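You operate a simulated robot arm through the tools that you are given. There is no shell and no other tool.

Carry out the task below with a simulated two-armed robot. There is one attempt and no reset: what you move stays moved.

JOB
Pick up the red brush from the blue pot with one hand, pass it to the other hand and put it on the plate nine.

It is judged by the outcome, as a careful person would: the job done as asked, and still so three seconds after it is handed in. It fails if anything else is knocked over, pushed out of place, dropped, spilled or broken.

ROBOT AND FRAMES
Two 7-joint arms with two-finger parallel grippers on one trunk, on a base that drives. Base frame: it is fixed to the floor where the robot stands at the start and does not move with it; the origin is under the middle of the robot, x ahead of it, y to its left, z up. Units: m, degrees, N and s.
The left shoulder is at the start at [0.06, 0.189, 0.853], the right one opposite. With the tool pointing down near the work surface each hand reaches from about 0.1 to 0.64 m from the robot's upright axis, wherever it stands, measured 20 degrees to its own side. Places, roughly: plate nine [4.2, -2.6, 0.8]; red brush (3x2x20 cm) [0.5, 0.2, 0.6]. Payload 3.43 kg a hand.
Tool frame (each hand has its own): the origin (TCP) lies between the finger pads and is the grasp point; the fingertips stand 0.03 m ahead of it; z points along the fingers, y is the line along which they close. The gripper opens to 0.094 m. The fingers are 0.028 m wide and 0.01 m thick; the gripper's body (0.05 by 0.096 m) begins 0.055 m behind the TCP.
Orientation is that of the tool frame in the base frame, as [roll, pitch, yaw] about the fixed x, y, z axes, in that order (R = Rz(yaw) Ry(pitch) Rx(roll)). With the fingers straight down and closing along the base's y, the tool's x points along the base's -x, its y along +y and its z along -z.

CONTROLS
- The arms move only by the tool arm_command. It takes "left_targets", "right_targets" or both (then of equal length, played together; a hand with none holds still); each is a list of rows, each a list of 7 numbers: the opening, from 0 (shut) to 1 (fully open), then the shift along the tool's x, y, z in m, then the turn, a rotation vector about the tool's x, y, z in degrees. In form: [[hand, x, y, z, rx, ry, rz], ...]. A call has 1 to 20 rows; each row is the pose to reach, as a shift and turn from the pose commanded when the call began, along the tool's axes at that moment. Each row takes 0.2 s and may step no farther than 0.05 m and 8.6 degrees from the row before; otherwise, or with a gripper value out of range, the whole call is refused. Where a pose cannot be reached the arm comes as near as it can. A force on the tool above 40 N (or 10 N above the force at the start of the call, whichever is more), or a blocked arm, ends the call early, and 0.2 s more pass. The fingers move at their own pace (about 0.153 m/s each) and stop on an object; they squeeze with about 36 N. The grip force told is the motor's: it shows also when the fingers shut on nothing. Time passes only in rows, and 0.2 s behind the last, so rows that repeat a pose let the fingers close. The reply holds the time, the measured pose of the TCP, the force on the tool along the base axes, the opening and the grip force, in the units named above and with some noise, with the torque about the TCP (base axes, N m) and any sound that the robot's microphone picked up, and new pictures: "show" is both (left out), scene, wrist or none (wrist: the cameras of the hands that moved).
- Cameras (640 x 400 px; columns grow to the right, rows downward): "scene" is now at [0.0035, 0.011, 1.3896]; the picture's right is [0.02, -1.00, 0.00], its down [-0.91, -0.02, -0.41] and it looks along [0.41, 0.01, -0.91] (base axes); focal length 253 px, centre (320, 200). "left" rides on the left gripper at [0.076, -0.014, -0.103] in its tool frame; the picture's right is [0.18, 0.98, 0.00], its down [-0.75, 0.14, -0.64] and it looks along [-0.63, 0.12, 0.77] (tool axes); focal length 243 px, centre (320, 200). "right" rides on the right gripper at [0.076, 0.014, -0.102] in its tool frame; the picture's right is [-0.18, 0.98, 0.00], its down [-0.75, -0.14, -0.64] and it looks along [-0.63, -0.12, 0.77] (tool axes); focal length 243 px, centre (320, 200). There is no depth. A picture from a camera that has moved, and an enlarged one, comes with that camera's place and axes in the base frame and with its lens. The place of the scene camera against the robot may be out by one fixed shift of up to 0.012 m in any direction.
- move_column(by): slides the trunk up (or, below 0, down) by that many m; the arms and the scene camera ride with it, the base frame stays. It gives what a move gives, with no picture.
- steer(legs): drives the robot by 1 to 6 legs, each [ahead, left, turn to the left] in m, m and degrees, along the robot's own axes; the way and the turn of a leg run together, so that a leg with both is an arc; at most 1.5 m and 180 degrees a leg. The arms and the cameras ride along, it lands a little off, and it stops where it bumps. It gives what a move gives, and a new picture of the scene camera.
- aim_head(pan, tilt): turns the head with the scene camera to pan (to the left, within 86 degrees either way) and tilt (down, from -29 to 69), counted from straight ahead of the robot. It gives what a move gives, and a new picture of the scene camera.
- zoom(camera, box): a new picture of the part [left, top, right, bottom] of that camera's present view, enlarged. The clock stands still meanwhile.
- close_job(): hands the job in; it is judged then, once.

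Nothing tells you exact positions but the pictures and the camera data. Unless the task says otherwise, let go and move clear before handing in.

The tools are called after ">>>" as name(argument=value, ...) on one line, values as JSON. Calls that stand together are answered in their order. arm_command: Moves the arms, as the interface text tells. Its arguments: {"type":"object","properties":{"left_targets":{"type":"array","items":{"type":"array","items":{"type":"number"}}},"right_targets":{"type":"array","items":{"type":"array","items":{"type":"number"}}},"show":{"type":"string","enum":["both","scene","wrist","none"]}},"required":[]} The other tools are called the same way: move_column (by) slides the trunk up or down; steer (legs) drives the base; aim_head (pan, tilt) turns the head that bears the scene camera; zoom (camera, box) takes an enlarged picture of a part of a camera's view; close_job () hands the job in.

At the start:

```text
t: 0.0
left_tool_pos: [0.2521, 0.1832, 0.6615]
left_tcp_rot: [-179.7, 12.9, 179.5]
left_ft_force: [-134.7, 1.8, -632.7]
left_moment: [14.52, -82.29, -3.27]
left_width: 0.0938
left_grip_force: 0.0
right_tool_pos: [0.3493, 0.018, 0.7751]
right_tcp_rot: [-180.0, 0.1, 180.0]
right_ft_force: [0.0, 0.0, -0.7]
right_moment: [0.0, 0.01, -0.01]
right_width: 0.0938
right_grip_force: 0.0
trunk travel left (down, up): [-0.525, 0.465]
robot x, y, heading: [-0.0059, 0.0039, -0.1]
head pan, tilt: [1.3, 65.6]
```

scene: 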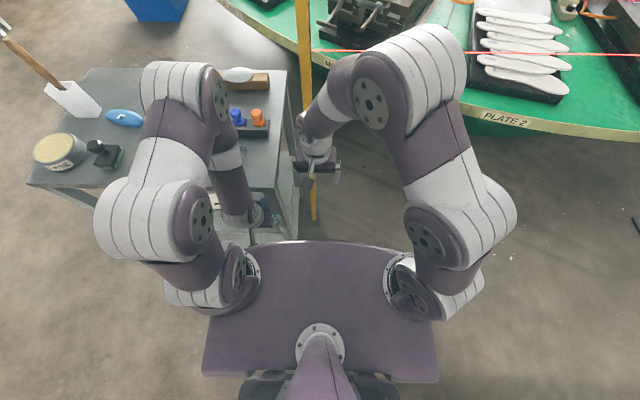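
right: 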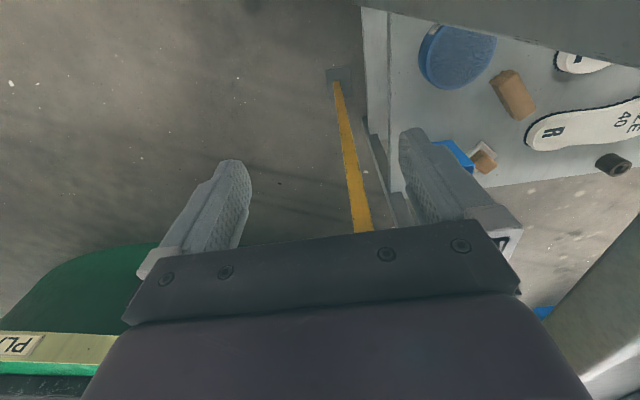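
left: 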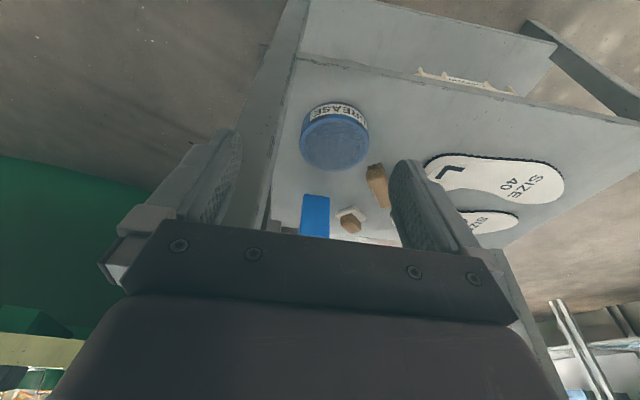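

The scene shows a grey cart on the left with tools, and a green table (carousel?) with plates ahead/right. The left hand appears to be pressed against the cart (large force), so I look more closely before moving.

>>> zoom(camera="scene", box=[0, 40, 340, 260])

>>> zoom(camera="left", box=[200, 0, 640, 280])

>>> zoom(camera="right", box=[320, 0, 640, 220])

```text
1.82 times, centred on (170, 150) of scene
camera zoom: at [0.0035, 0.011, 1.3896], right [0.02, -1.0, 0.0], down [-0.91, -0.02, -0.41], along [0.41, 0.01, -0.91], focal length 460 px, centre (593, 291)
```

zoom: 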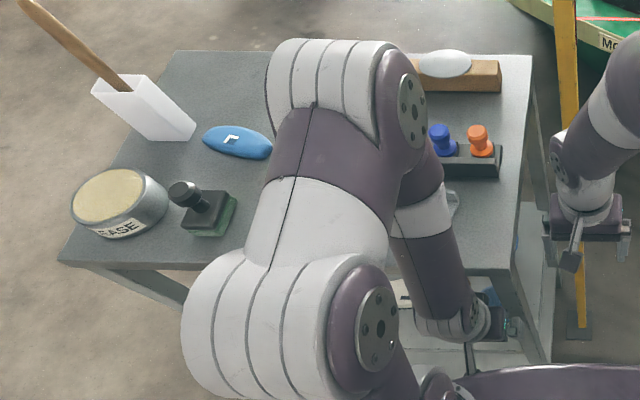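

```text
1.43 times, centred on (420, 140) of left
camera zoom: at [0.1561, 0.1706, 0.7446], right [-0.17, 0.98, -0.05], down [0.59, 0.14, 0.79], along [0.79, 0.11, -0.61], focal length 347 px, centre (177, 286)
```

zoom: 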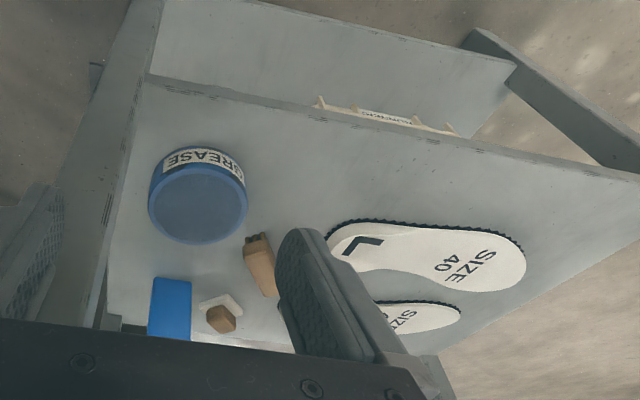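

```text
1.82 times, centred on (480, 110) of right
camera zoom: at [0.2723, 0.0329, 0.8778], right [0.18, 0.98, 0.0], down [0.75, -0.14, 0.64], along [0.63, -0.12, -0.77], focal length 441 px, centre (29, 364)
```

zoom: 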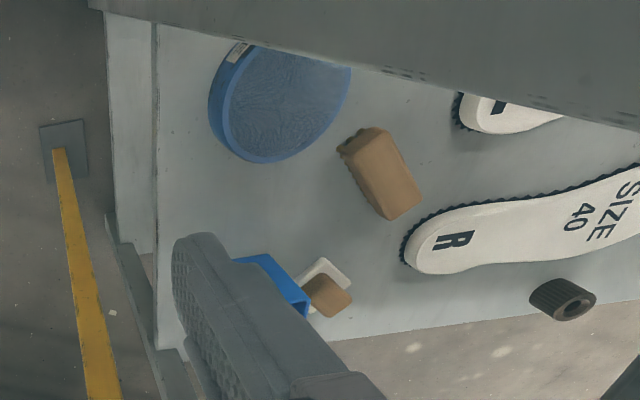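

The trolley has a top shelf and a lower shelf with a grease tin and insoles; I don't yet see the red brush. I turn the head a bit to look past the arm.

>>> aim_head(pan=30, tilt=55)

```text
t: 0.9
left_tool_pos: [0.2533, 0.183, 0.6602]
left_tcp_rot: [-179.9, 13.4, 179.3]
left_ft_force: [-35.0, -1.0, -285.8]
left_moment: [6.66, -34.71, -0.72]
left_width: 0.094
left_grip_force: 0.1
right_tool_pos: [0.3483, 0.017, 0.7758]
right_tcp_rot: [-180.0, 0.1, -179.9]
right_ft_force: [-0.9, 0.5, -0.2]
right_moment: [-0.01, 0.01, -0.02]
right_width: 0.0943
right_grip_force: 0.2
trunk travel left (down, up): [-0.525, 0.465]
robot x, y, heading: [-0.0012, -0.0001, -0.1]
head pan, tilt: [30.0, 55.0]
camera scene: at [0.006, 0.0456, 1.4018], right [0.5, -0.87, 0.0], down [-0.71, -0.41, -0.57], along [0.5, 0.29, -0.82], focal length 253 px, centre (320, 200)
```

scene: 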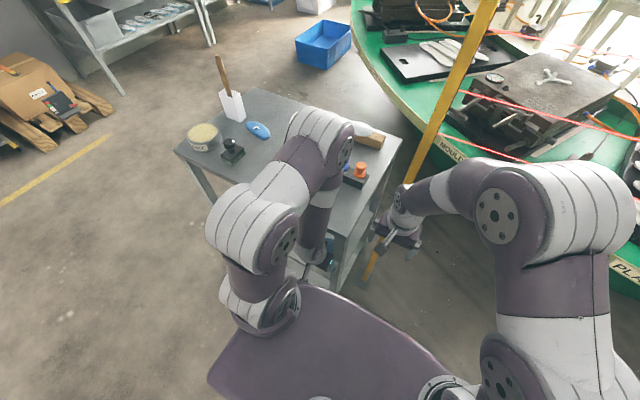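

The trolley's top shelf is at about z≈0.87, and a middle shelf at z≈0.43 carries a blue tin, insoles and a blue box-like pot near [0.5, 0.21, 0.5]. The left hand is wedged near the trolley/deck, so I hold still for one step and look at how its force develops.

>>> arm_command(left_targets=[[1, 0, 0, 0, 0, 0, 0]], show="both")

>>> zoom(camera="scene", box=[170, 80, 430, 300])

```text
t: 1.3
left_tool_pos: [0.2529, 0.1825, 0.6606]
left_tcp_rot: [-179.7, 13.5, 179.5]
left_ft_force: [-32.9, 6.8, -284.8]
left_moment: [5.8, -34.43, -1.5]
left_width: 0.094
left_grip_force: 0.0
right_tool_pos: [0.3487, 0.0181, 0.7764]
right_tcp_rot: [-179.9, 0.0, -179.9]
right_ft_force: [-0.4, 0.7, 0.2]
right_moment: [0.01, 0.0, -0.03]
right_width: 0.0943
right_grip_force: 0.1
trunk travel left (down, up): [-0.525, 0.465]
robot x, y, heading: [-0.0007, -0.0013, -0.2]
head pan, tilt: [30.0, 55.0]
camera scene: at [0.006, 0.0457, 1.4018], right [0.5, -0.87, 0.0], down [-0.71, -0.41, -0.57], along [0.5, 0.29, -0.82], focal length 253 px, centre (320, 200)
camera left: at [0.157, 0.1707, 0.7428], right [-0.17, 0.98, -0.05], down [0.59, 0.14, 0.8], along [0.79, 0.11, -0.6], focal length 243 px, centre (320, 200)
```

scene: 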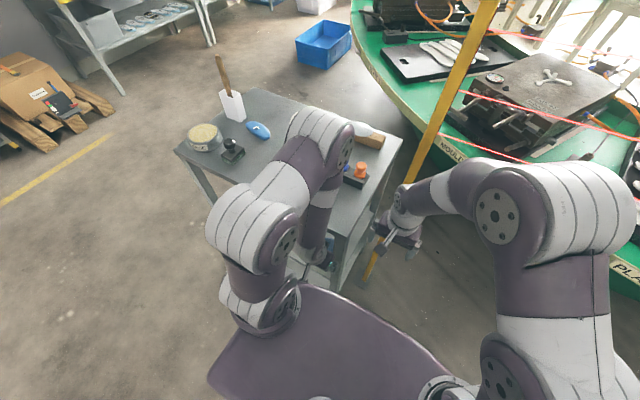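
left: 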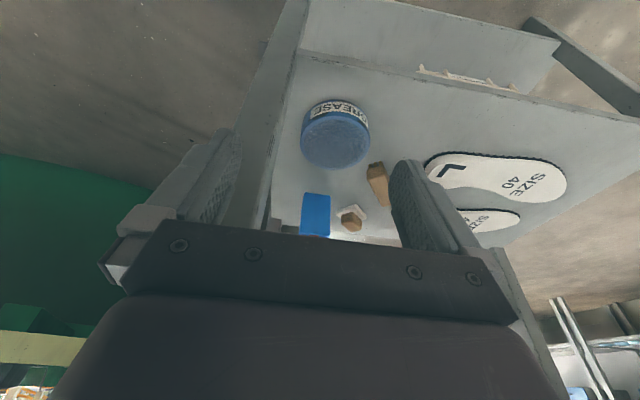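

```text
1.82 times, centred on (300, 190) of scene
camera zoom: at [0.006, 0.0457, 1.4018], right [0.5, -0.87, 0.0], down [-0.71, -0.41, -0.57], along [0.5, 0.29, -0.82], focal length 460 px, centre (356, 218)
```

zoom: 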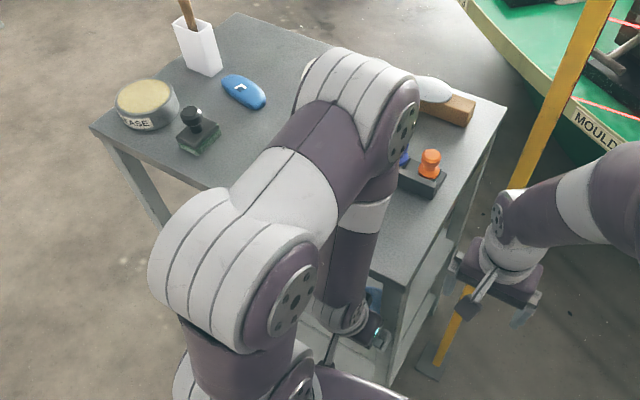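

The left hand's load looks like its camera mount pressed by something near my own deck, just in front of the trolley edge. Before moving, I look around to know the surroundings and where plate nine is.

>>> aim_head(pan=0, tilt=15)

>>> aim_head(pan=-45, tilt=20)

>>> aim_head(pan=-86, tilt=30)

>>> aim_head(pan=86, tilt=30)

```text
t: 2.4
left_tool_pos: [0.253, 0.1837, 0.6603]
left_tcp_rot: [-179.7, 13.6, 179.6]
left_ft_force: [-27.7, 5.4, -285.3]
left_moment: [6.01, -33.06, -1.32]
left_width: 0.0939
left_grip_force: 0.2
right_tool_pos: [0.3493, 0.0194, 0.7759]
right_tcp_rot: [179.9, 0.0, 180.0]
right_ft_force: [0.0, -0.3, -0.5]
right_moment: [-0.03, 0.01, 0.03]
right_width: 0.0942
right_grip_force: 0.0
trunk travel left (down, up): [-0.525, 0.465]
robot x, y, heading: [0.0018, -0.0018, -0.0]
head pan, tilt: [0.0, 15.0]
camera scene: at [0.0367, 0.0097, 1.4619], right [0.0, -1.0, 0.0], down [-0.26, 0.0, -0.97], along [0.97, 0.0, -0.26], focal length 253 px, centre (320, 200)
```

scene: 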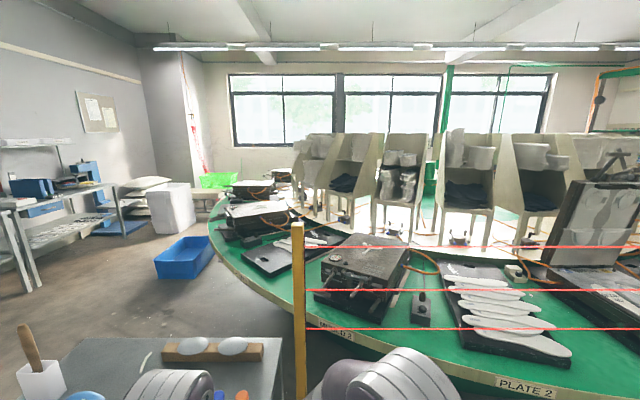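

```text
t: 3.5
left_tool_pos: [0.254, 0.1832, 0.6614]
left_tcp_rot: [-179.7, 13.5, 179.6]
left_ft_force: [-20.2, -1.4, -287.4]
left_moment: [6.81, -30.96, -0.72]
left_width: 0.094
left_grip_force: 0.1
right_tool_pos: [0.3483, 0.019, 0.775]
right_tcp_rot: [180.0, 0.0, 180.0]
right_ft_force: [0.1, -0.4, 0.6]
right_moment: [0.0, 0.02, -0.01]
right_width: 0.0942
right_grip_force: 0.0
trunk travel left (down, up): [-0.525, 0.465]
robot x, y, heading: [-0.0022, 0.0022, -0.1]
head pan, tilt: [-45.0, 20.0]
camera scene: at [0.0088, -0.0561, 1.4539], right [-0.71, -0.71, 0.0], down [-0.24, 0.24, -0.94], along [0.67, -0.66, -0.34], focal length 253 px, centre (320, 200)
```

scene: 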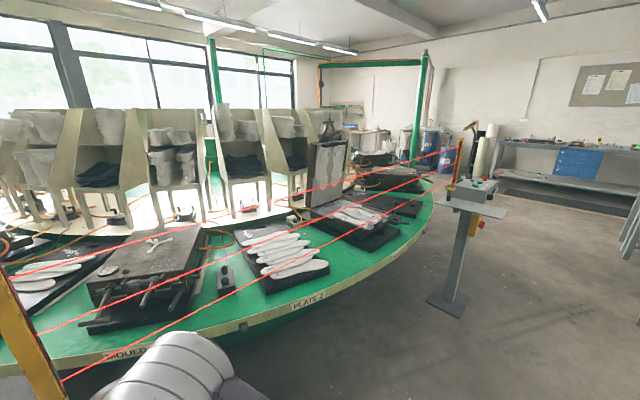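

```text
t: 4.6
left_tool_pos: [0.2527, 0.1825, 0.6603]
left_tcp_rot: [-179.6, 13.6, 179.5]
left_ft_force: [-15.6, -3.6, -288.7]
left_moment: [7.07, -29.95, -0.6]
left_width: 0.094
left_grip_force: 0.1
right_tool_pos: [0.3472, 0.0184, 0.7762]
right_tcp_rot: [180.0, 0.1, -180.0]
right_ft_force: [0.8, 0.4, 0.1]
right_moment: [0.02, 0.01, 0.01]
right_width: 0.094
right_grip_force: 0.1
trunk travel left (down, up): [-0.525, 0.465]
robot x, y, heading: [-0.0013, 0.002, -0.0]
head pan, tilt: [-85.9, 30.0]
camera scene: at [-0.0509, -0.0805, 1.4378], right [-1.0, -0.07, 0.0], down [-0.04, 0.5, -0.87], along [0.06, -0.86, -0.5], focal length 253 px, centre (320, 200)
```

scene: 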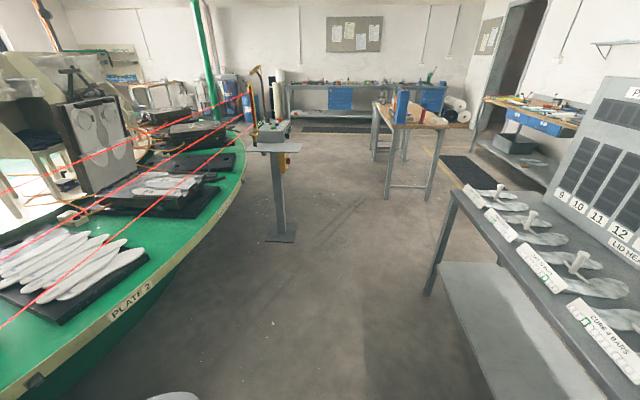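

```text
t: 7.2
left_tool_pos: [0.2541, 0.184, 0.6612]
left_tcp_rot: [-179.7, 13.5, 179.5]
left_ft_force: [-15.5, -2.3, -289.3]
left_moment: [6.81, -29.74, -0.84]
left_width: 0.0935
left_grip_force: 0.1
right_tool_pos: [0.3481, 0.0187, 0.7758]
right_tcp_rot: [-180.0, 0.0, -180.0]
right_ft_force: [-0.2, -0.6, 0.2]
right_moment: [0.01, 0.01, 0.0]
right_width: 0.0939
right_grip_force: 0.0
trunk travel left (down, up): [-0.525, 0.465]
robot x, y, heading: [-0.002, 0.0022, -0.0]
head pan, tilt: [85.9, 30.0]
camera scene: at [-0.0511, 0.1, 1.4378], right [1.0, -0.07, 0.0], down [-0.03, -0.5, -0.87], along [0.06, 0.86, -0.5], focal length 253 px, centre (320, 200)
```

scene: 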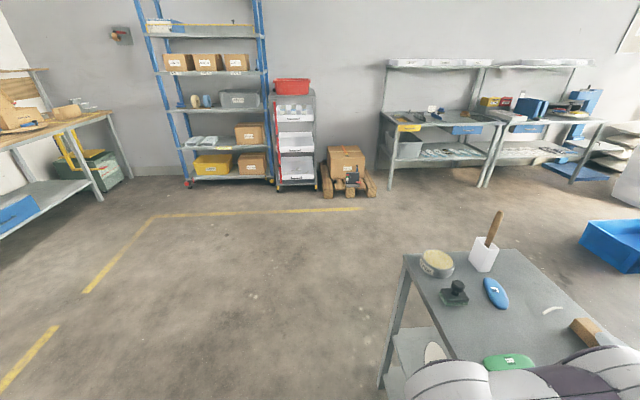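

Surroundings: carousel with numbered plates ahead/right, a bench behind-right (x≲-0.6), open floor to the left. The left-hand contact lies around x≈0.15, so it is my own deck rather than the trolley; I back up a little to get clear of the trolley, then free the hand.

>>> aim_head(pan=10, tilt=60)

>>> steer(legs=[[-0.1, 0, 0]])

```text
t: 8.7
left_tool_pos: [0.2531, 0.183, 0.6613]
left_tcp_rot: [-179.8, 13.5, 179.5]
left_ft_force: [-14.5, -1.8, -287.1]
left_moment: [6.87, -29.76, -0.77]
left_width: 0.0941
left_grip_force: 0.0
right_tool_pos: [0.3494, 0.0176, 0.7766]
right_tcp_rot: [179.9, 0.2, -180.0]
right_ft_force: [0.5, 0.1, -0.2]
right_moment: [-0.02, 0.0, -0.02]
right_width: 0.0938
right_grip_force: 0.1
trunk travel left (down, up): [-0.525, 0.465]
robot x, y, heading: [0.001, 0.0003, 0.2]
head pan, tilt: [10.0, 60.0]
camera scene: at [0.0081, 0.0214, 1.3958], right [0.17, -0.98, 0.0], down [-0.85, -0.15, -0.5], along [0.49, 0.09, -0.87], focal length 253 px, centre (320, 200)
```

scene: 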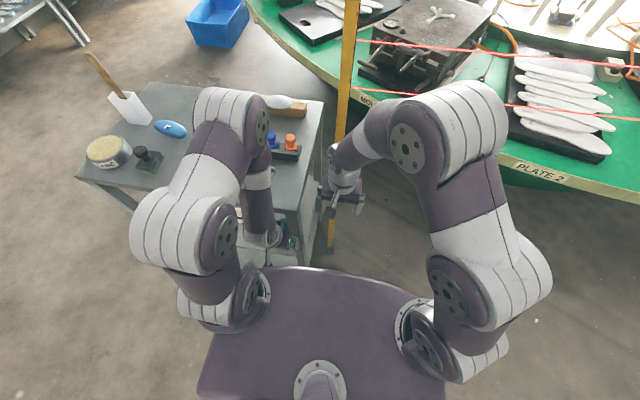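

```text
t: 9.8
left_tool_pos: [0.1552, 0.1828, 0.662]
left_tcp_rot: [-179.7, 13.7, 179.7]
left_ft_force: [-22.1, -0.1, -278.6]
left_moment: [6.47, -32.66, -0.57]
left_width: 0.0939
left_grip_force: 0.0
right_tool_pos: [0.2493, 0.0197, 0.7765]
right_tcp_rot: [179.9, 0.1, -179.9]
right_ft_force: [0.0, -0.1, 0.1]
right_moment: [0.02, 0.0, -0.02]
right_width: 0.0942
right_grip_force: 0.0
trunk travel left (down, up): [-0.525, 0.465]
robot x, y, heading: [-0.1, -0.0015, 0.3]
head pan, tilt: [10.0, 60.0]
camera scene: at [-0.0908, 0.0211, 1.3958], right [0.18, -0.98, 0.0], down [-0.85, -0.15, -0.5], along [0.49, 0.09, -0.87], focal length 253 px, centre (320, 200)
```

scene: 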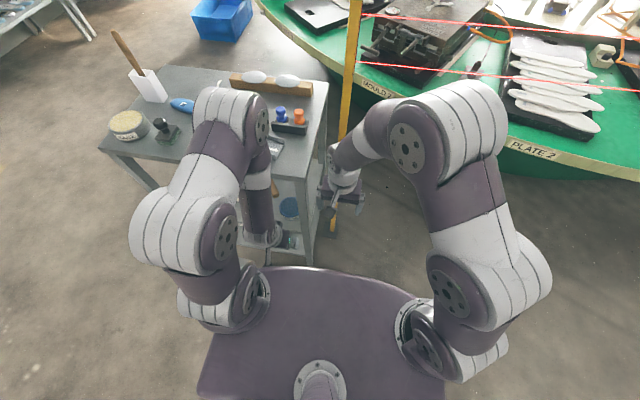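

The load didn't change after backing away, so it is the left hand's camera mount against my own deck. I move the left hand slightly down and then forward (there is now room before the trolley) to free it.

>>> arm_command(left_targets=[[1, 0.0023, 0, 0.0097, 0, 0, 0], [1, 0.0047, 0, 0.0194, 0, 0, 0], [1, -0.0147, 0, 0.0241, 0, 0, 0], [1, -0.0342, 0, 0.0288, 0, 0, 0]], show="scene")

```text
t: 10.8
left_tool_pos: [0.198, 0.1836, 0.6414]
left_tcp_rot: [-179.7, 13.8, 179.7]
left_ft_force: [-0.3, -1.0, -0.2]
left_moment: [0.01, -0.01, 0.01]
left_width: 0.0942
left_grip_force: 0.0
right_tool_pos: [0.2514, 0.018, 0.7744]
right_tcp_rot: [-180.0, 0.0, -179.9]
right_ft_force: [-0.6, -0.7, 0.0]
right_moment: [-0.01, 0.0, -0.01]
right_width: 0.0941
right_grip_force: 0.0
trunk travel left (down, up): [-0.525, 0.465]
robot x, y, heading: [-0.0984, 0.0032, 0.0]
head pan, tilt: [10.0, 60.0]
camera scene: at [-0.0889, 0.0211, 1.3958], right [0.18, -0.98, 0.0], down [-0.85, -0.15, -0.5], along [0.49, 0.09, -0.87], focal length 253 px, centre (320, 200)
```

scene: 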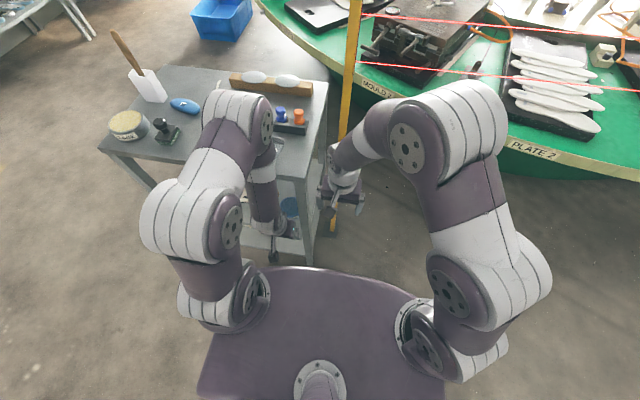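

The left hand is free now (force ≈0). Let me look at the shelf from the scene and wrist cameras to find the blue pot and the red brush.

>>> zoom(camera="scene", box=[220, 60, 380, 270])

>>> zoom(camera="left", box=[0, 0, 640, 400])

>>> zoom(camera="right", box=[0, 0, 640, 400])

```text
1.90 times, centred on (300, 165) of scene
camera zoom: at [-0.0889, 0.0211, 1.3958], right [0.18, -0.98, 0.0], down [-0.85, -0.15, -0.5], along [0.49, 0.09, -0.87], focal length 481 px, centre (358, 267)
```

zoom: 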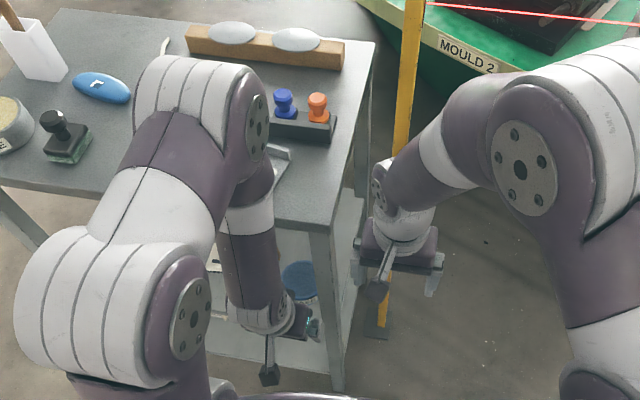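

```text
1.00 times, centred on (320, 200) of left (not enlarged: the box is as wide or as high as the picture)
camera zoom: at [0.0996, 0.1707, 0.7237], right [-0.17, 0.98, -0.05], down [0.58, 0.14, 0.8], along [0.8, 0.11, -0.6], focal length 243 px, centre (320, 200)
```

zoom: 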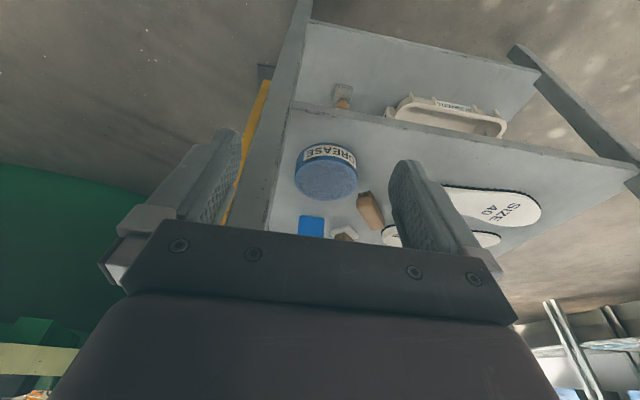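

```text
1.00 times, centred on (320, 200) of right (not enlarged: the box is as wide or as high as the picture)
camera zoom: at [0.1741, 0.0335, 0.8778], right [0.18, 0.98, 0.0], down [0.75, -0.14, 0.64], along [0.63, -0.12, -0.77], focal length 243 px, centre (320, 200)
```

zoom: 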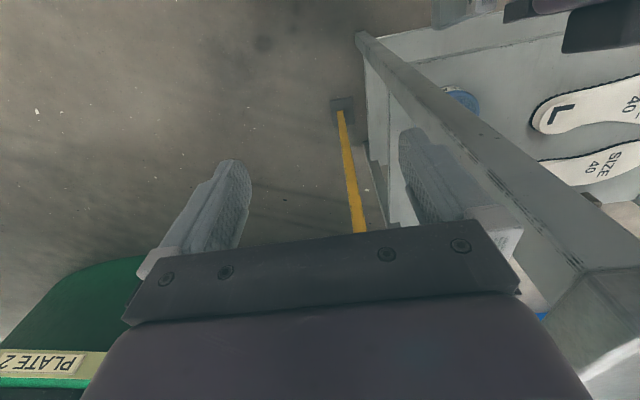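

The "band" is the trolley's near-right leg; the top shelf's underside is at about z≈0.82 and the yellow pole stands near (0.48, 0.05). I'll lower the trunk so the scene camera can look between the shelves.

>>> move_column(by=-0.2)

>>> aim_head(pan=17, tilt=45)

```text
t: 13.0
left_tool_pos: [0.1959, 0.1839, 0.4418]
left_tcp_rot: [-179.7, 13.6, 179.6]
left_ft_force: [-0.5, -0.9, 0.4]
left_moment: [0.01, 0.0, -0.01]
left_width: 0.0938
left_grip_force: 0.0
right_tool_pos: [0.2509, 0.0184, 0.5762]
right_tcp_rot: [180.0, 0.0, -179.9]
right_ft_force: [-0.5, 0.8, 0.9]
right_moment: [0.01, -0.02, 0.02]
right_width: 0.094
right_grip_force: 0.1
trunk travel left (down, up): [-0.325, 0.665]
robot x, y, heading: [-0.0995, -0.0007, 0.1]
head pan, tilt: [10.0, 60.0]
```

```text
t: 13.8
left_tool_pos: [0.1953, 0.1834, 0.4408]
left_tcp_rot: [-179.7, 13.6, 179.5]
left_ft_force: [-0.5, -0.1, 0.5]
left_moment: [0.0, -0.05, -0.02]
left_width: 0.0942
left_grip_force: 0.0
right_tool_pos: [0.249, 0.0184, 0.5757]
right_tcp_rot: [180.0, 0.0, -180.0]
right_ft_force: [-0.7, -0.8, -0.5]
right_moment: [0.0, 0.0, 0.01]
right_width: 0.0941
right_grip_force: 0.1
trunk travel left (down, up): [-0.325, 0.665]
robot x, y, heading: [-0.0986, -0.0008, 0.5]
head pan, tilt: [17.0, 45.0]
camera scene: at [-0.077, 0.0333, 1.2152], right [0.29, -0.96, 0.0], down [-0.68, -0.21, -0.71], along [0.68, 0.21, -0.71], focal length 253 px, centre (320, 200)
```

scene: 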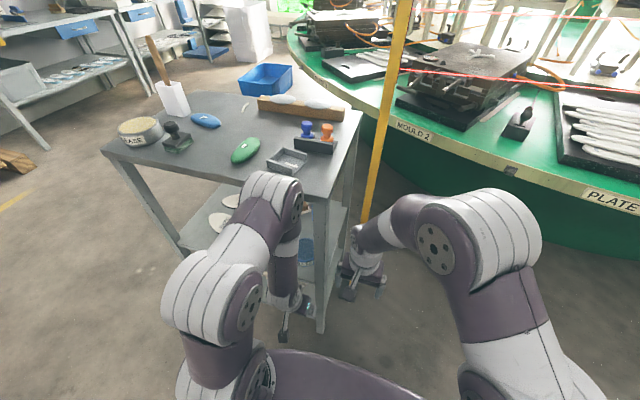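

Next I check how much room there is behind me before backing up further, by looking down to both sides.

>>> aim_head(pan=-86, tilt=55)

>>> aim_head(pan=86, tilt=55)

```text
t: 15.6
left_tool_pos: [0.1962, 0.1831, 0.4417]
left_tcp_rot: [-179.7, 13.6, 179.6]
left_ft_force: [0.1, 0.1, 0.1]
left_moment: [0.01, 0.04, -0.02]
left_width: 0.094
left_grip_force: 0.0
right_tool_pos: [0.2514, 0.018, 0.5757]
right_tcp_rot: [-180.0, 0.0, -179.9]
right_ft_force: [-1.0, -0.5, 0.2]
right_moment: [0.02, 0.0, -0.02]
right_width: 0.0941
right_grip_force: 0.0
trunk travel left (down, up): [-0.325, 0.665]
robot x, y, heading: [-0.0982, -0.0017, 0.2]
head pan, tilt: [-85.9, 55.0]
camera scene: at [-0.1494, -0.0625, 1.2018], right [-1.0, -0.07, 0.0], down [-0.06, 0.82, -0.57], along [0.04, -0.57, -0.82], focal length 253 px, centre (320, 200)
```

scene: 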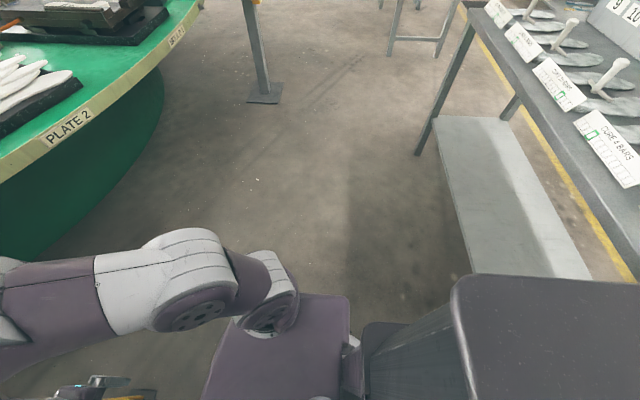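

```text
t: 18.2
left_tool_pos: [0.1953, 0.1828, 0.4415]
left_tcp_rot: [-179.7, 13.6, 179.6]
left_ft_force: [-0.6, 1.0, 0.1]
left_moment: [-0.02, 0.0, -0.02]
left_width: 0.0939
left_grip_force: 0.0
right_tool_pos: [0.2501, 0.0198, 0.5763]
right_tcp_rot: [-179.9, 0.0, -179.9]
right_ft_force: [-0.4, -0.6, 0.1]
right_moment: [0.01, 0.0, 0.0]
right_width: 0.0939
right_grip_force: 0.0
trunk travel left (down, up): [-0.325, 0.665]
robot x, y, heading: [-0.0983, 0.0017, -0.2]
head pan, tilt: [85.9, 55.0]
camera scene: at [-0.1498, 0.0813, 1.2018], right [1.0, -0.07, 0.0], down [-0.06, -0.82, -0.57], along [0.04, 0.57, -0.82], focal length 253 px, centre (320, 200)
```

scene: 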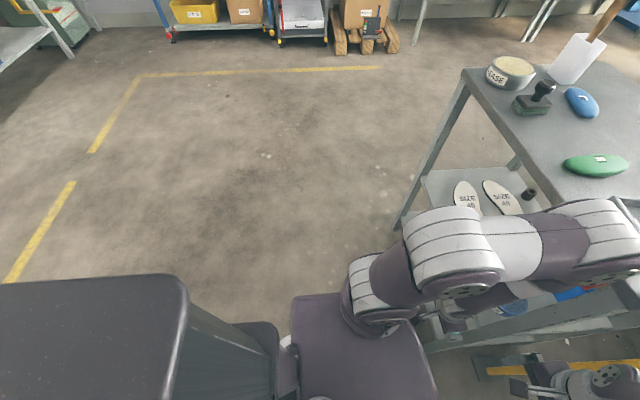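

Useful side view: I can see something blue and red on the middle shelf next to the blue tin. I zoom in there.

>>> zoom(camera="scene", box=[400, 180, 640, 400])

>>> zoom(camera="scene", box=[520, 250, 640, 330])

```text
1.82 times, centred on (520, 290) of scene
camera zoom: at [-0.1498, 0.0813, 1.2018], right [1.0, -0.07, 0.0], down [-0.06, -0.82, -0.57], along [0.04, 0.57, -0.82], focal length 460 px, centre (-44, 36)
```

zoom: 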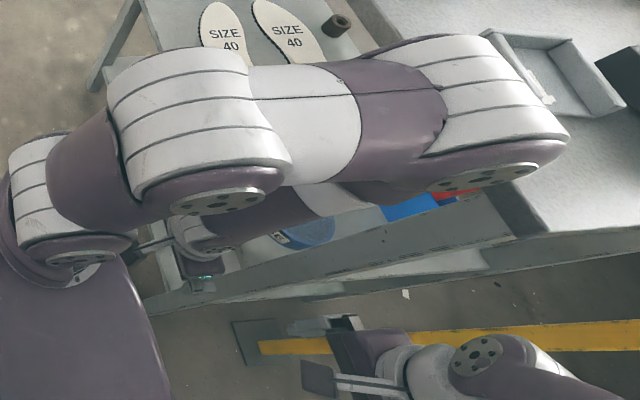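

```text
5.00 times, centred on (580, 290) of scene
camera zoom: at [-0.1498, 0.0813, 1.2018], right [1.0, -0.07, 0.0], down [-0.06, -0.82, -0.57], along [0.04, 0.57, -0.82], focal length 1264 px, centre (-980, -250)
```

zoom: 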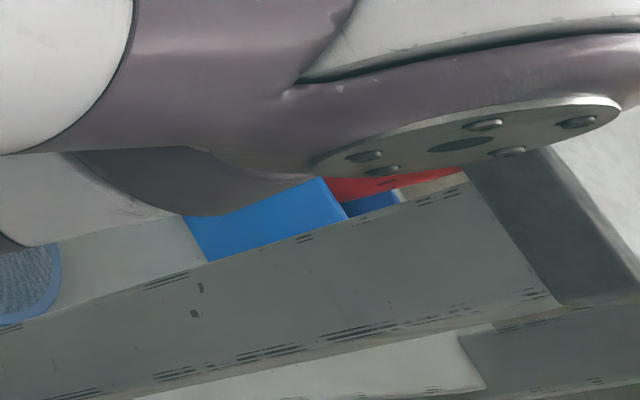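

The red brush sits in the blue pot near the near-right leg of the trolley. I check right-behind once more with the head tilted further down to see whether the bench limits backing up.

>>> aim_head(pan=-86, tilt=69)

>>> aim_head(pan=86, tilt=69)

```text
t: 20.8
left_tool_pos: [0.1949, 0.1846, 0.4414]
left_tcp_rot: [-179.7, 13.6, 179.6]
left_ft_force: [0.1, -0.5, -0.6]
left_moment: [-0.02, 0.02, -0.01]
left_width: 0.0939
left_grip_force: 0.2
right_tool_pos: [0.2505, 0.0191, 0.5761]
right_tcp_rot: [-180.0, 0.0, -179.9]
right_ft_force: [-1.1, 0.1, 1.4]
right_moment: [0.03, 0.0, -0.02]
right_width: 0.094
right_grip_force: 0.0
trunk travel left (down, up): [-0.325, 0.665]
robot x, y, heading: [-0.0978, 0.0028, -0.0]
head pan, tilt: [-85.9, 68.8]
camera scene: at [-0.1506, -0.0464, 1.1864], right [-1.0, -0.07, 0.0], down [-0.07, 0.93, -0.36], along [0.03, -0.36, -0.93], focal length 253 px, centre (320, 200)
```

scene: 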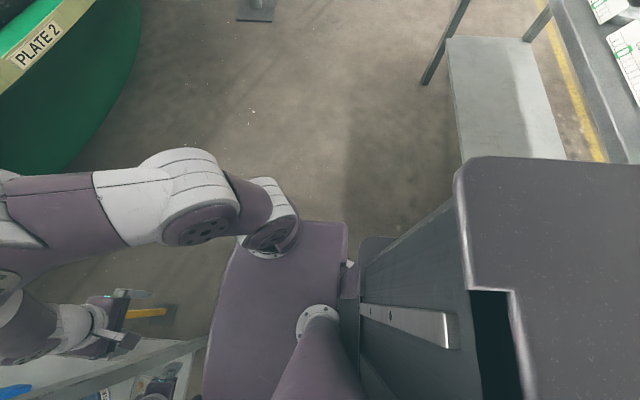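

```text
t: 23.4
left_tool_pos: [0.196, 0.1842, 0.4408]
left_tcp_rot: [-179.7, 13.6, 179.7]
left_ft_force: [1.2, 0.1, 1.4]
left_moment: [-0.05, 0.01, -0.02]
left_width: 0.0938
left_grip_force: 0.0
right_tool_pos: [0.2502, 0.019, 0.5756]
right_tcp_rot: [180.0, 0.0, -179.9]
right_ft_force: [0.8, 0.8, 0.6]
right_moment: [0.0, 0.0, -0.02]
right_width: 0.0942
right_grip_force: 0.0
trunk travel left (down, up): [-0.325, 0.665]
robot x, y, heading: [-0.097, 0.0005, 0.2]
head pan, tilt: [85.9, 68.8]
camera scene: at [-0.1509, 0.0652, 1.1864], right [1.0, -0.07, 0.0], down [-0.06, -0.93, -0.36], along [0.02, 0.36, -0.93], focal length 253 px, centre (320, 200)
```

scene: 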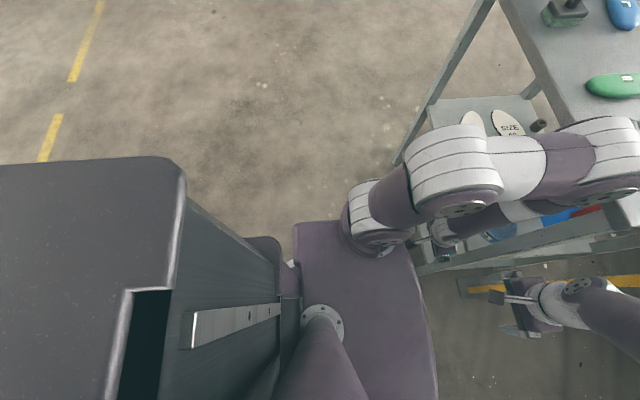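

Behind me may be a bench, so rather than backing up I'll go sideways into the open floor on the left to re-pose the arms freely. First I retract the right hand a bit so nothing brushes the trolley.

>>> arm_command(right_targets=[[1, 0.035, 0, -0.02, 0, 0, 0], [1, 0.07, 0, -0.04, 0, 0, 0]], show="none")

>>> aim_head(pan=20, tilt=60)

```text
t: 24.0
left_tool_pos: [0.1959, 0.1828, 0.4418]
left_tcp_rot: [-179.7, 13.7, 179.6]
left_ft_force: [-0.4, -0.7, 0.6]
left_moment: [0.04, 0.06, -0.01]
left_width: 0.0941
left_grip_force: 0.0
right_tool_pos: [0.1802, 0.0187, 0.6148]
right_tcp_rot: [-180.0, 0.1, -179.9]
right_ft_force: [-0.8, 0.6, 0.8]
right_moment: [0.0, 0.02, 0.0]
right_width: 0.094
right_grip_force: 0.2
trunk travel left (down, up): [-0.325, 0.665]
robot x, y, heading: [-0.0956, 0.0029, -0.0]
head pan, tilt: [85.9, 68.8]
```

```text
t: 25.3
left_tool_pos: [0.1962, 0.1842, 0.4421]
left_tcp_rot: [-179.6, 13.6, 179.6]
left_ft_force: [-0.5, 0.2, -0.2]
left_moment: [0.0, 0.0, 0.01]
left_width: 0.0938
left_grip_force: 0.0
right_tool_pos: [0.1807, 0.019, 0.6161]
right_tcp_rot: [180.0, 0.0, -179.8]
right_ft_force: [-0.7, -0.2, 0.3]
right_moment: [0.03, 0.02, 0.0]
right_width: 0.0939
right_grip_force: 0.0
trunk travel left (down, up): [-0.325, 0.665]
robot x, y, heading: [-0.0971, 0.0006, 0.0]
head pan, tilt: [20.0, 60.0]
camera scene: at [-0.0922, 0.0324, 1.1958], right [0.34, -0.94, 0.0], down [-0.81, -0.3, -0.5], along [0.47, 0.17, -0.87], focal length 253 px, centre (320, 200)
```

scene: 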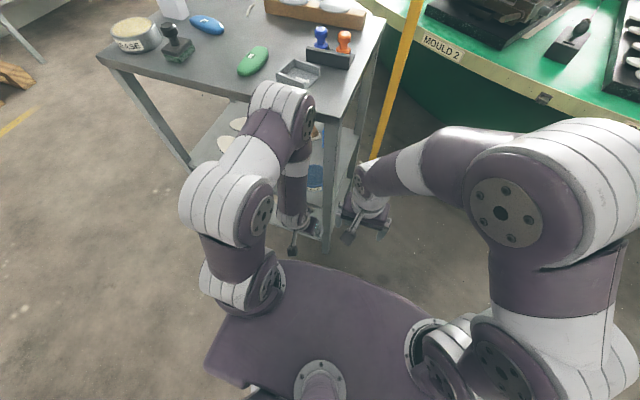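

Both hands are now in front of the trolley edge with a small gap. I drive left, slightly back, into the open floor area.

>>> steer(legs=[[-0.03, 0.1, 0], [0, 1.1, 0]])

>>> aim_head(pan=-86, tilt=50)

```text
t: 31.7
left_tool_pos: [0.1559, 1.373, 0.4421]
left_tcp_rot: [-179.7, 13.6, -179.8]
left_ft_force: [-0.1, -0.5, 0.5]
left_moment: [0.0, -0.03, 0.06]
left_width: 0.0941
left_grip_force: 0.1
right_tool_pos: [0.1411, 1.2076, 0.6156]
right_tcp_rot: [179.9, 0.1, -179.5]
right_ft_force: [0.4, -0.4, -0.2]
right_moment: [-0.03, 0.04, 0.02]
right_width: 0.0941
right_grip_force: 0.1
trunk travel left (down, up): [-0.325, 0.665]
robot x, y, heading: [-0.1364, 1.1894, 0.4]
head pan, tilt: [20.0, 60.0]
camera scene: at [-0.131, 1.2208, 1.1958], right [0.35, -0.94, 0.0], down [-0.81, -0.31, -0.5], along [0.47, 0.18, -0.87], focal length 253 px, centre (320, 200)
```

scene: 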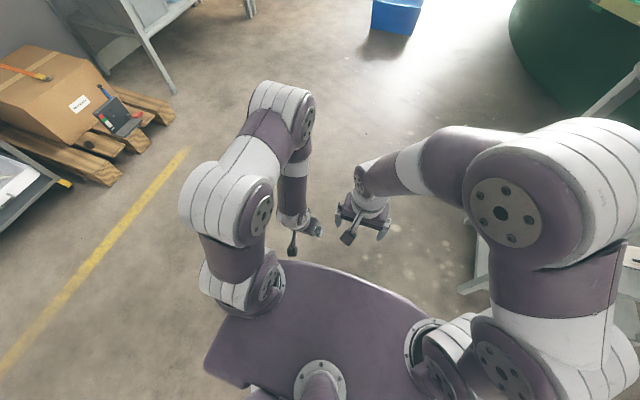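

```text
t: 33.5
left_tool_pos: [0.1549, 1.3744, 0.4415]
left_tcp_rot: [-179.7, 13.6, -179.9]
left_ft_force: [0.6, -0.2, -0.6]
left_moment: [-0.02, 0.01, 0.0]
left_width: 0.0939
left_grip_force: 0.1
right_tool_pos: [0.1411, 1.2093, 0.616]
right_tcp_rot: [-180.0, 0.1, -179.4]
right_ft_force: [0.8, -0.5, 0.0]
right_moment: [0.0, 0.0, 0.03]
right_width: 0.0938
right_grip_force: 0.0
trunk travel left (down, up): [-0.325, 0.665]
robot x, y, heading: [-0.1363, 1.1885, 0.6]
head pan, tilt: [-85.9, 50.0]
camera scene: at [-0.1871, 1.1205, 1.2083], right [-1.0, -0.08, 0.0], down [-0.06, 0.76, -0.64], along [0.05, -0.64, -0.77], focal length 253 px, centre (320, 200)
```

scene: 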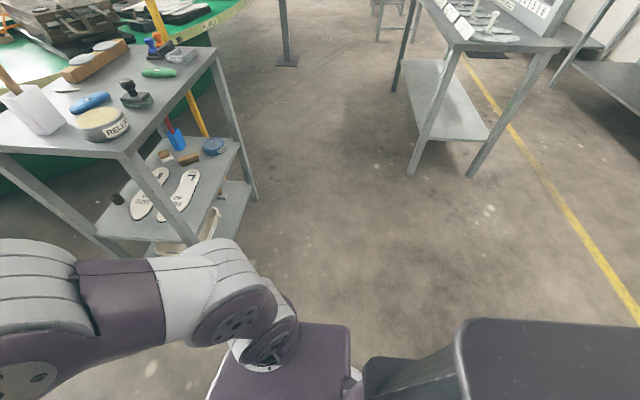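

Great side view: the trolley's middle shelf shows the blue pot with the red brush sticking up, and the bench ends at y≈-0.17, so the floor behind y>0 is free. I zoom on the pot.

>>> zoom(camera="scene", box=[90, 90, 270, 210])

>>> zoom(camera="scene", box=[145, 105, 225, 160])

```text
3.33 times, centred on (180, 150) of scene
camera zoom: at [-0.1871, 1.1205, 1.2083], right [-1.0, -0.08, 0.0], down [-0.06, 0.76, -0.64], along [0.05, -0.64, -0.77], focal length 842 px, centre (787, 367)
```

zoom: 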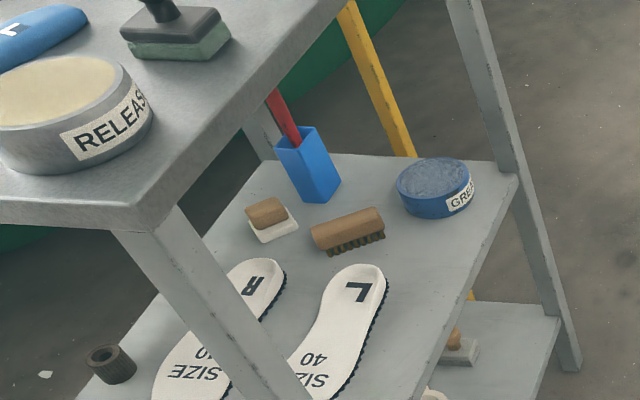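

```text
7.27 times, centred on (185, 132) of scene
camera zoom: at [-0.1871, 1.1205, 1.2083], right [-1.0, -0.08, 0.0], down [-0.06, 0.76, -0.64], along [0.05, -0.64, -0.77], focal length 1838 px, centre (1302, 691)
```

zoom: 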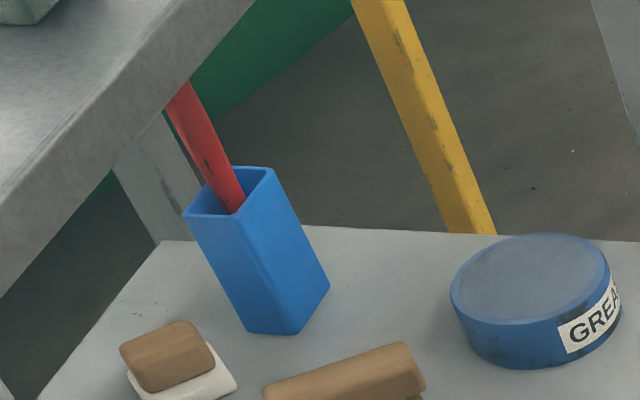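

Estimates: pot spans x≈0.53–0.57, y≈0.19–0.24, shelf z≈0.45, rim ≈0.54, and the red brush stands almost vertical at about (0.55, 0.215). I now re-pose the left hand in the open area so that it points forward, about 16° down.

>>> arm_command(left_targets=[[1, -0.0253, 0, -0.0196, 0, -7.5, 0], [1, -0.0506, 0, -0.0392, 0, -15, 0], [1, -0.0759, 0, -0.0588, 0, -22.5, 0], [1, -0.1013, 0, -0.0784, 0, -30, 0], [1, -0.1266, 0, -0.098, 0, -37.5, 0], [1, -0.1519, 0, -0.1176, 0, -45, 0], [1, -0.1772, 0, -0.1372, 0, -52.5, 0], [1, -0.2025, 0, -0.1568, 0, -60, 0]], show="wrist")

>>> aim_head(pan=20, tilt=55)

```text
t: 35.3
left_tool_pos: [0.3144, 1.3758, 0.645]
left_tcp_rot: [-179.1, 73.6, -179.1]
left_ft_force: [-0.1, -0.2, 0.4]
left_moment: [0.0, -0.02, 0.0]
left_width: 0.094
left_grip_force: 0.1
right_tool_pos: [0.1399, 1.21, 0.6149]
right_tcp_rot: [-180.0, 0.0, -179.4]
right_ft_force: [0.0, 0.8, -0.3]
right_moment: [0.0, -0.02, 0.01]
right_width: 0.0944
right_grip_force: 0.1
trunk travel left (down, up): [-0.325, 0.665]
robot x, y, heading: [-0.1373, 1.1862, 0.5]
head pan, tilt: [-85.9, 50.0]
camera left: at [0.1974, 1.3614, 0.6008], right [-0.05, 0.98, -0.18], down [-0.41, 0.14, 0.9], along [0.91, 0.12, 0.39], focal length 243 px, centre (320, 200)
```

left: 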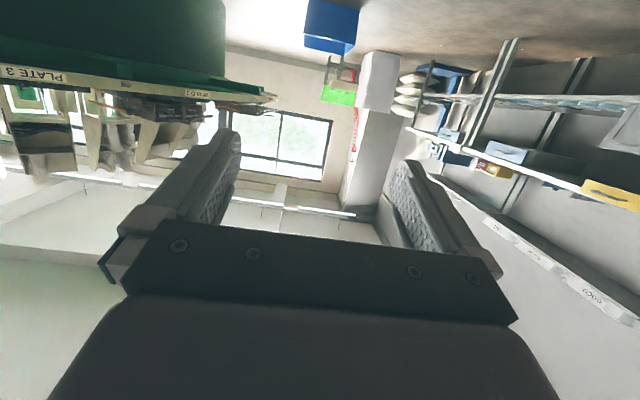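

```text
t: 37.1
left_tool_pos: [0.3152, 1.3753, 0.6448]
left_tcp_rot: [-179.1, 73.6, -179.2]
left_ft_force: [0.3, -0.2, 0.3]
left_moment: [-0.01, -0.03, 0.0]
left_width: 0.0938
left_grip_force: 0.0
right_tool_pos: [0.1411, 1.2092, 0.6155]
right_tcp_rot: [-180.0, 0.0, -179.4]
right_ft_force: [0.1, 0.5, -0.4]
right_moment: [0.02, 0.02, 0.02]
right_width: 0.094
right_grip_force: 0.0
trunk travel left (down, up): [-0.325, 0.665]
robot x, y, heading: [-0.1397, 1.1878, 0.7]
head pan, tilt: [20.0, 55.0]
camera scene: at [-0.1259, 1.2226, 1.2018], right [0.35, -0.94, 0.0], down [-0.77, -0.29, -0.57], along [0.54, 0.2, -0.82], focal length 253 px, centre (320, 200)
```

scene: 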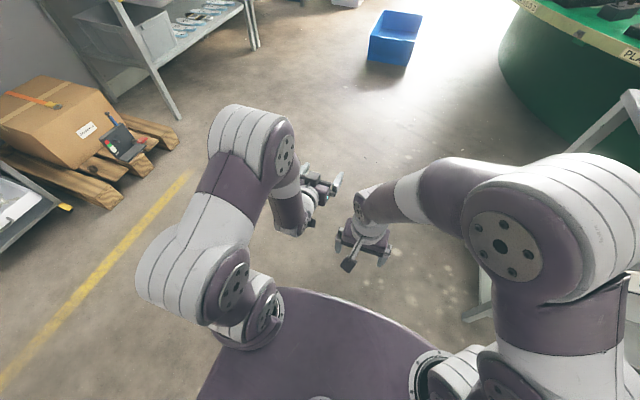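

The left hand points forward now, but the elbow sits above and ahead of it, which would hit the trolley top. Lowering the trunk with the hand kept at shelf height flattens the forearm, so I raise both hands relative to the trunk and then lower the trunk.

>>> arm_command(left_targets=[[1, -0.0359, 0, 0.0025, 0, 0, 0], [1, -0.0718, 0, 0.005, 0, 0, 0], [1, -0.1077, 0, 0.0075, 0, 0, 0], [1, -0.1435, 0, 0.01, 0, 0, 0], [1, -0.1794, 0, 0.0124, 0, 0, 0], [1, -0.2153, 0, 0.0149, 0, 0, 0], [1, -0.2512, 0, 0.0174, 0, 0, 0], [1, -0.287, 0, 0.0198, 0, 0, 0]], right_targets=[[1, 0, 0, -0.0188, 0, 0, 0], [1, 0, 0, -0.0375, 0, 0, 0], [1, 0, 0, -0.0563, 0, 0, 0], [1, 0, 0, -0.075, 0, 0, 0], [1, 0, 0, -0.0938, 0, 0, 0], [1, 0, 0, -0.1125, 0, 0, 0], [1, 0, 0, -0.1313, 0, 0, 0], [1, 0, 0, -0.15, 0, 0, 0]], show="scene")

>>> move_column(by=-0.3)

>>> aim_head(pan=20, tilt=45)

```text
t: 38.9
left_tool_pos: [0.4147, 1.3757, 0.9121]
left_tcp_rot: [-179.2, 73.6, -178.9]
left_ft_force: [0.1, 0.0, -0.3]
left_moment: [0.03, 0.01, 0.02]
left_width: 0.094
left_grip_force: 0.0
right_tool_pos: [0.1394, 1.205, 0.7371]
right_tcp_rot: [-179.9, -0.1, -179.4]
right_ft_force: [0.7, 0.5, 0.4]
right_moment: [0.02, 0.0, 0.0]
right_width: 0.0941
right_grip_force: 0.0
right hand out of reach, approached as far as the arm can: row 7, 8
trunk travel left (down, up): [-0.325, 0.665]
robot x, y, heading: [-0.1342, 1.1896, 0.9]
head pan, tilt: [20.0, 55.0]
camera scene: at [-0.126, 1.2225, 1.2018], right [0.35, -0.94, 0.0], down [-0.77, -0.29, -0.57], along [0.54, 0.2, -0.82], focal length 253 px, centre (320, 200)
```

scene: 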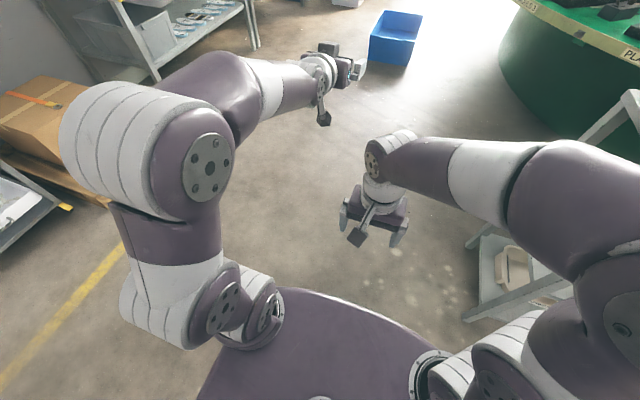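

```text
t: 41.9
left_tool_pos: [0.4137, 1.3758, 0.6113]
left_tcp_rot: [-179.0, 73.6, -179.0]
left_ft_force: [-0.2, -0.4, -0.5]
left_moment: [-0.01, 0.02, -0.01]
left_width: 0.094
left_grip_force: 0.0
right_tool_pos: [0.1383, 1.2057, 0.4388]
right_tcp_rot: [-180.0, 0.1, -179.4]
right_ft_force: [0.0, -1.0, 0.0]
right_moment: [-0.04, 0.0, 0.03]
right_width: 0.0939
right_grip_force: 0.1
trunk travel left (down, up): [-0.025, 0.965]
robot x, y, heading: [-0.1412, 1.1847, 0.6]
head pan, tilt: [20.0, 55.0]
```

```text
t: 42.7
left_tool_pos: [0.4152, 1.3751, 0.6117]
left_tcp_rot: [-179.1, 73.6, -179.0]
left_ft_force: [0.4, -0.8, 0.2]
left_moment: [0.02, 0.0, 0.0]
left_width: 0.0941
left_grip_force: 0.0
right_tool_pos: [0.1388, 1.2047, 0.437]
right_tcp_rot: [180.0, 0.0, -179.4]
right_ft_force: [0.2, 0.6, 0.0]
right_moment: [-0.05, 0.03, -0.03]
right_width: 0.0938
right_grip_force: 0.1
trunk travel left (down, up): [-0.025, 0.965]
robot x, y, heading: [-0.1349, 1.185, 0.5]
head pan, tilt: [20.0, 45.0]
camera scene: at [-0.1174, 1.2258, 0.9152], right [0.35, -0.94, 0.0], down [-0.66, -0.25, -0.71], along [0.66, 0.25, -0.71], focal length 253 px, centre (320, 200)
```

scene: 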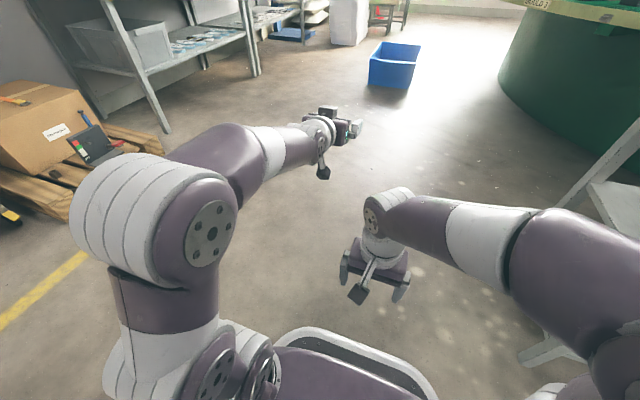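

The left forearm now runs forward horizontally at shelf height — good for reaching between the shelves. I'll turn to about -28°, back off, and move to a spot in front-left of the trolley, with the hand still outside its front edge.

>>> steer(legs=[[0, 0, -28.5], [-0.35, 0, 0], [0.411, -0.723, 0]])

```text
t: 50.4
left_tool_pos: [0.1638, 0.4313, 0.6116]
left_tcp_rot: [-179.1, 73.6, 153.4]
left_ft_force: [-0.4, 0.0, -0.5]
left_moment: [-0.03, 0.03, 0.02]
left_width: 0.0939
left_grip_force: 0.0
right_tool_pos: [-0.1607, 0.4084, 0.4366]
right_tcp_rot: [180.0, -0.1, 153.1]
right_ft_force: [-0.2, -0.8, 0.8]
right_moment: [-0.03, -0.01, -0.02]
right_width: 0.0939
right_grip_force: 0.0
trunk travel left (down, up): [-0.025, 0.965]
robot x, y, heading: [-0.4147, 0.5172, -27.1]
head pan, tilt: [20.0, 45.0]
camera scene: at [-0.3816, 0.5468, 0.9152], right [-0.12, -0.99, 0.0], down [-0.7, 0.09, -0.71], along [0.7, -0.09, -0.71], focal length 253 px, centre (320, 200)
```

scene: 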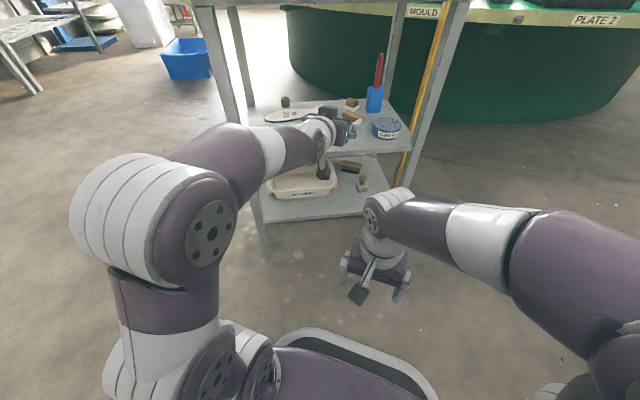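

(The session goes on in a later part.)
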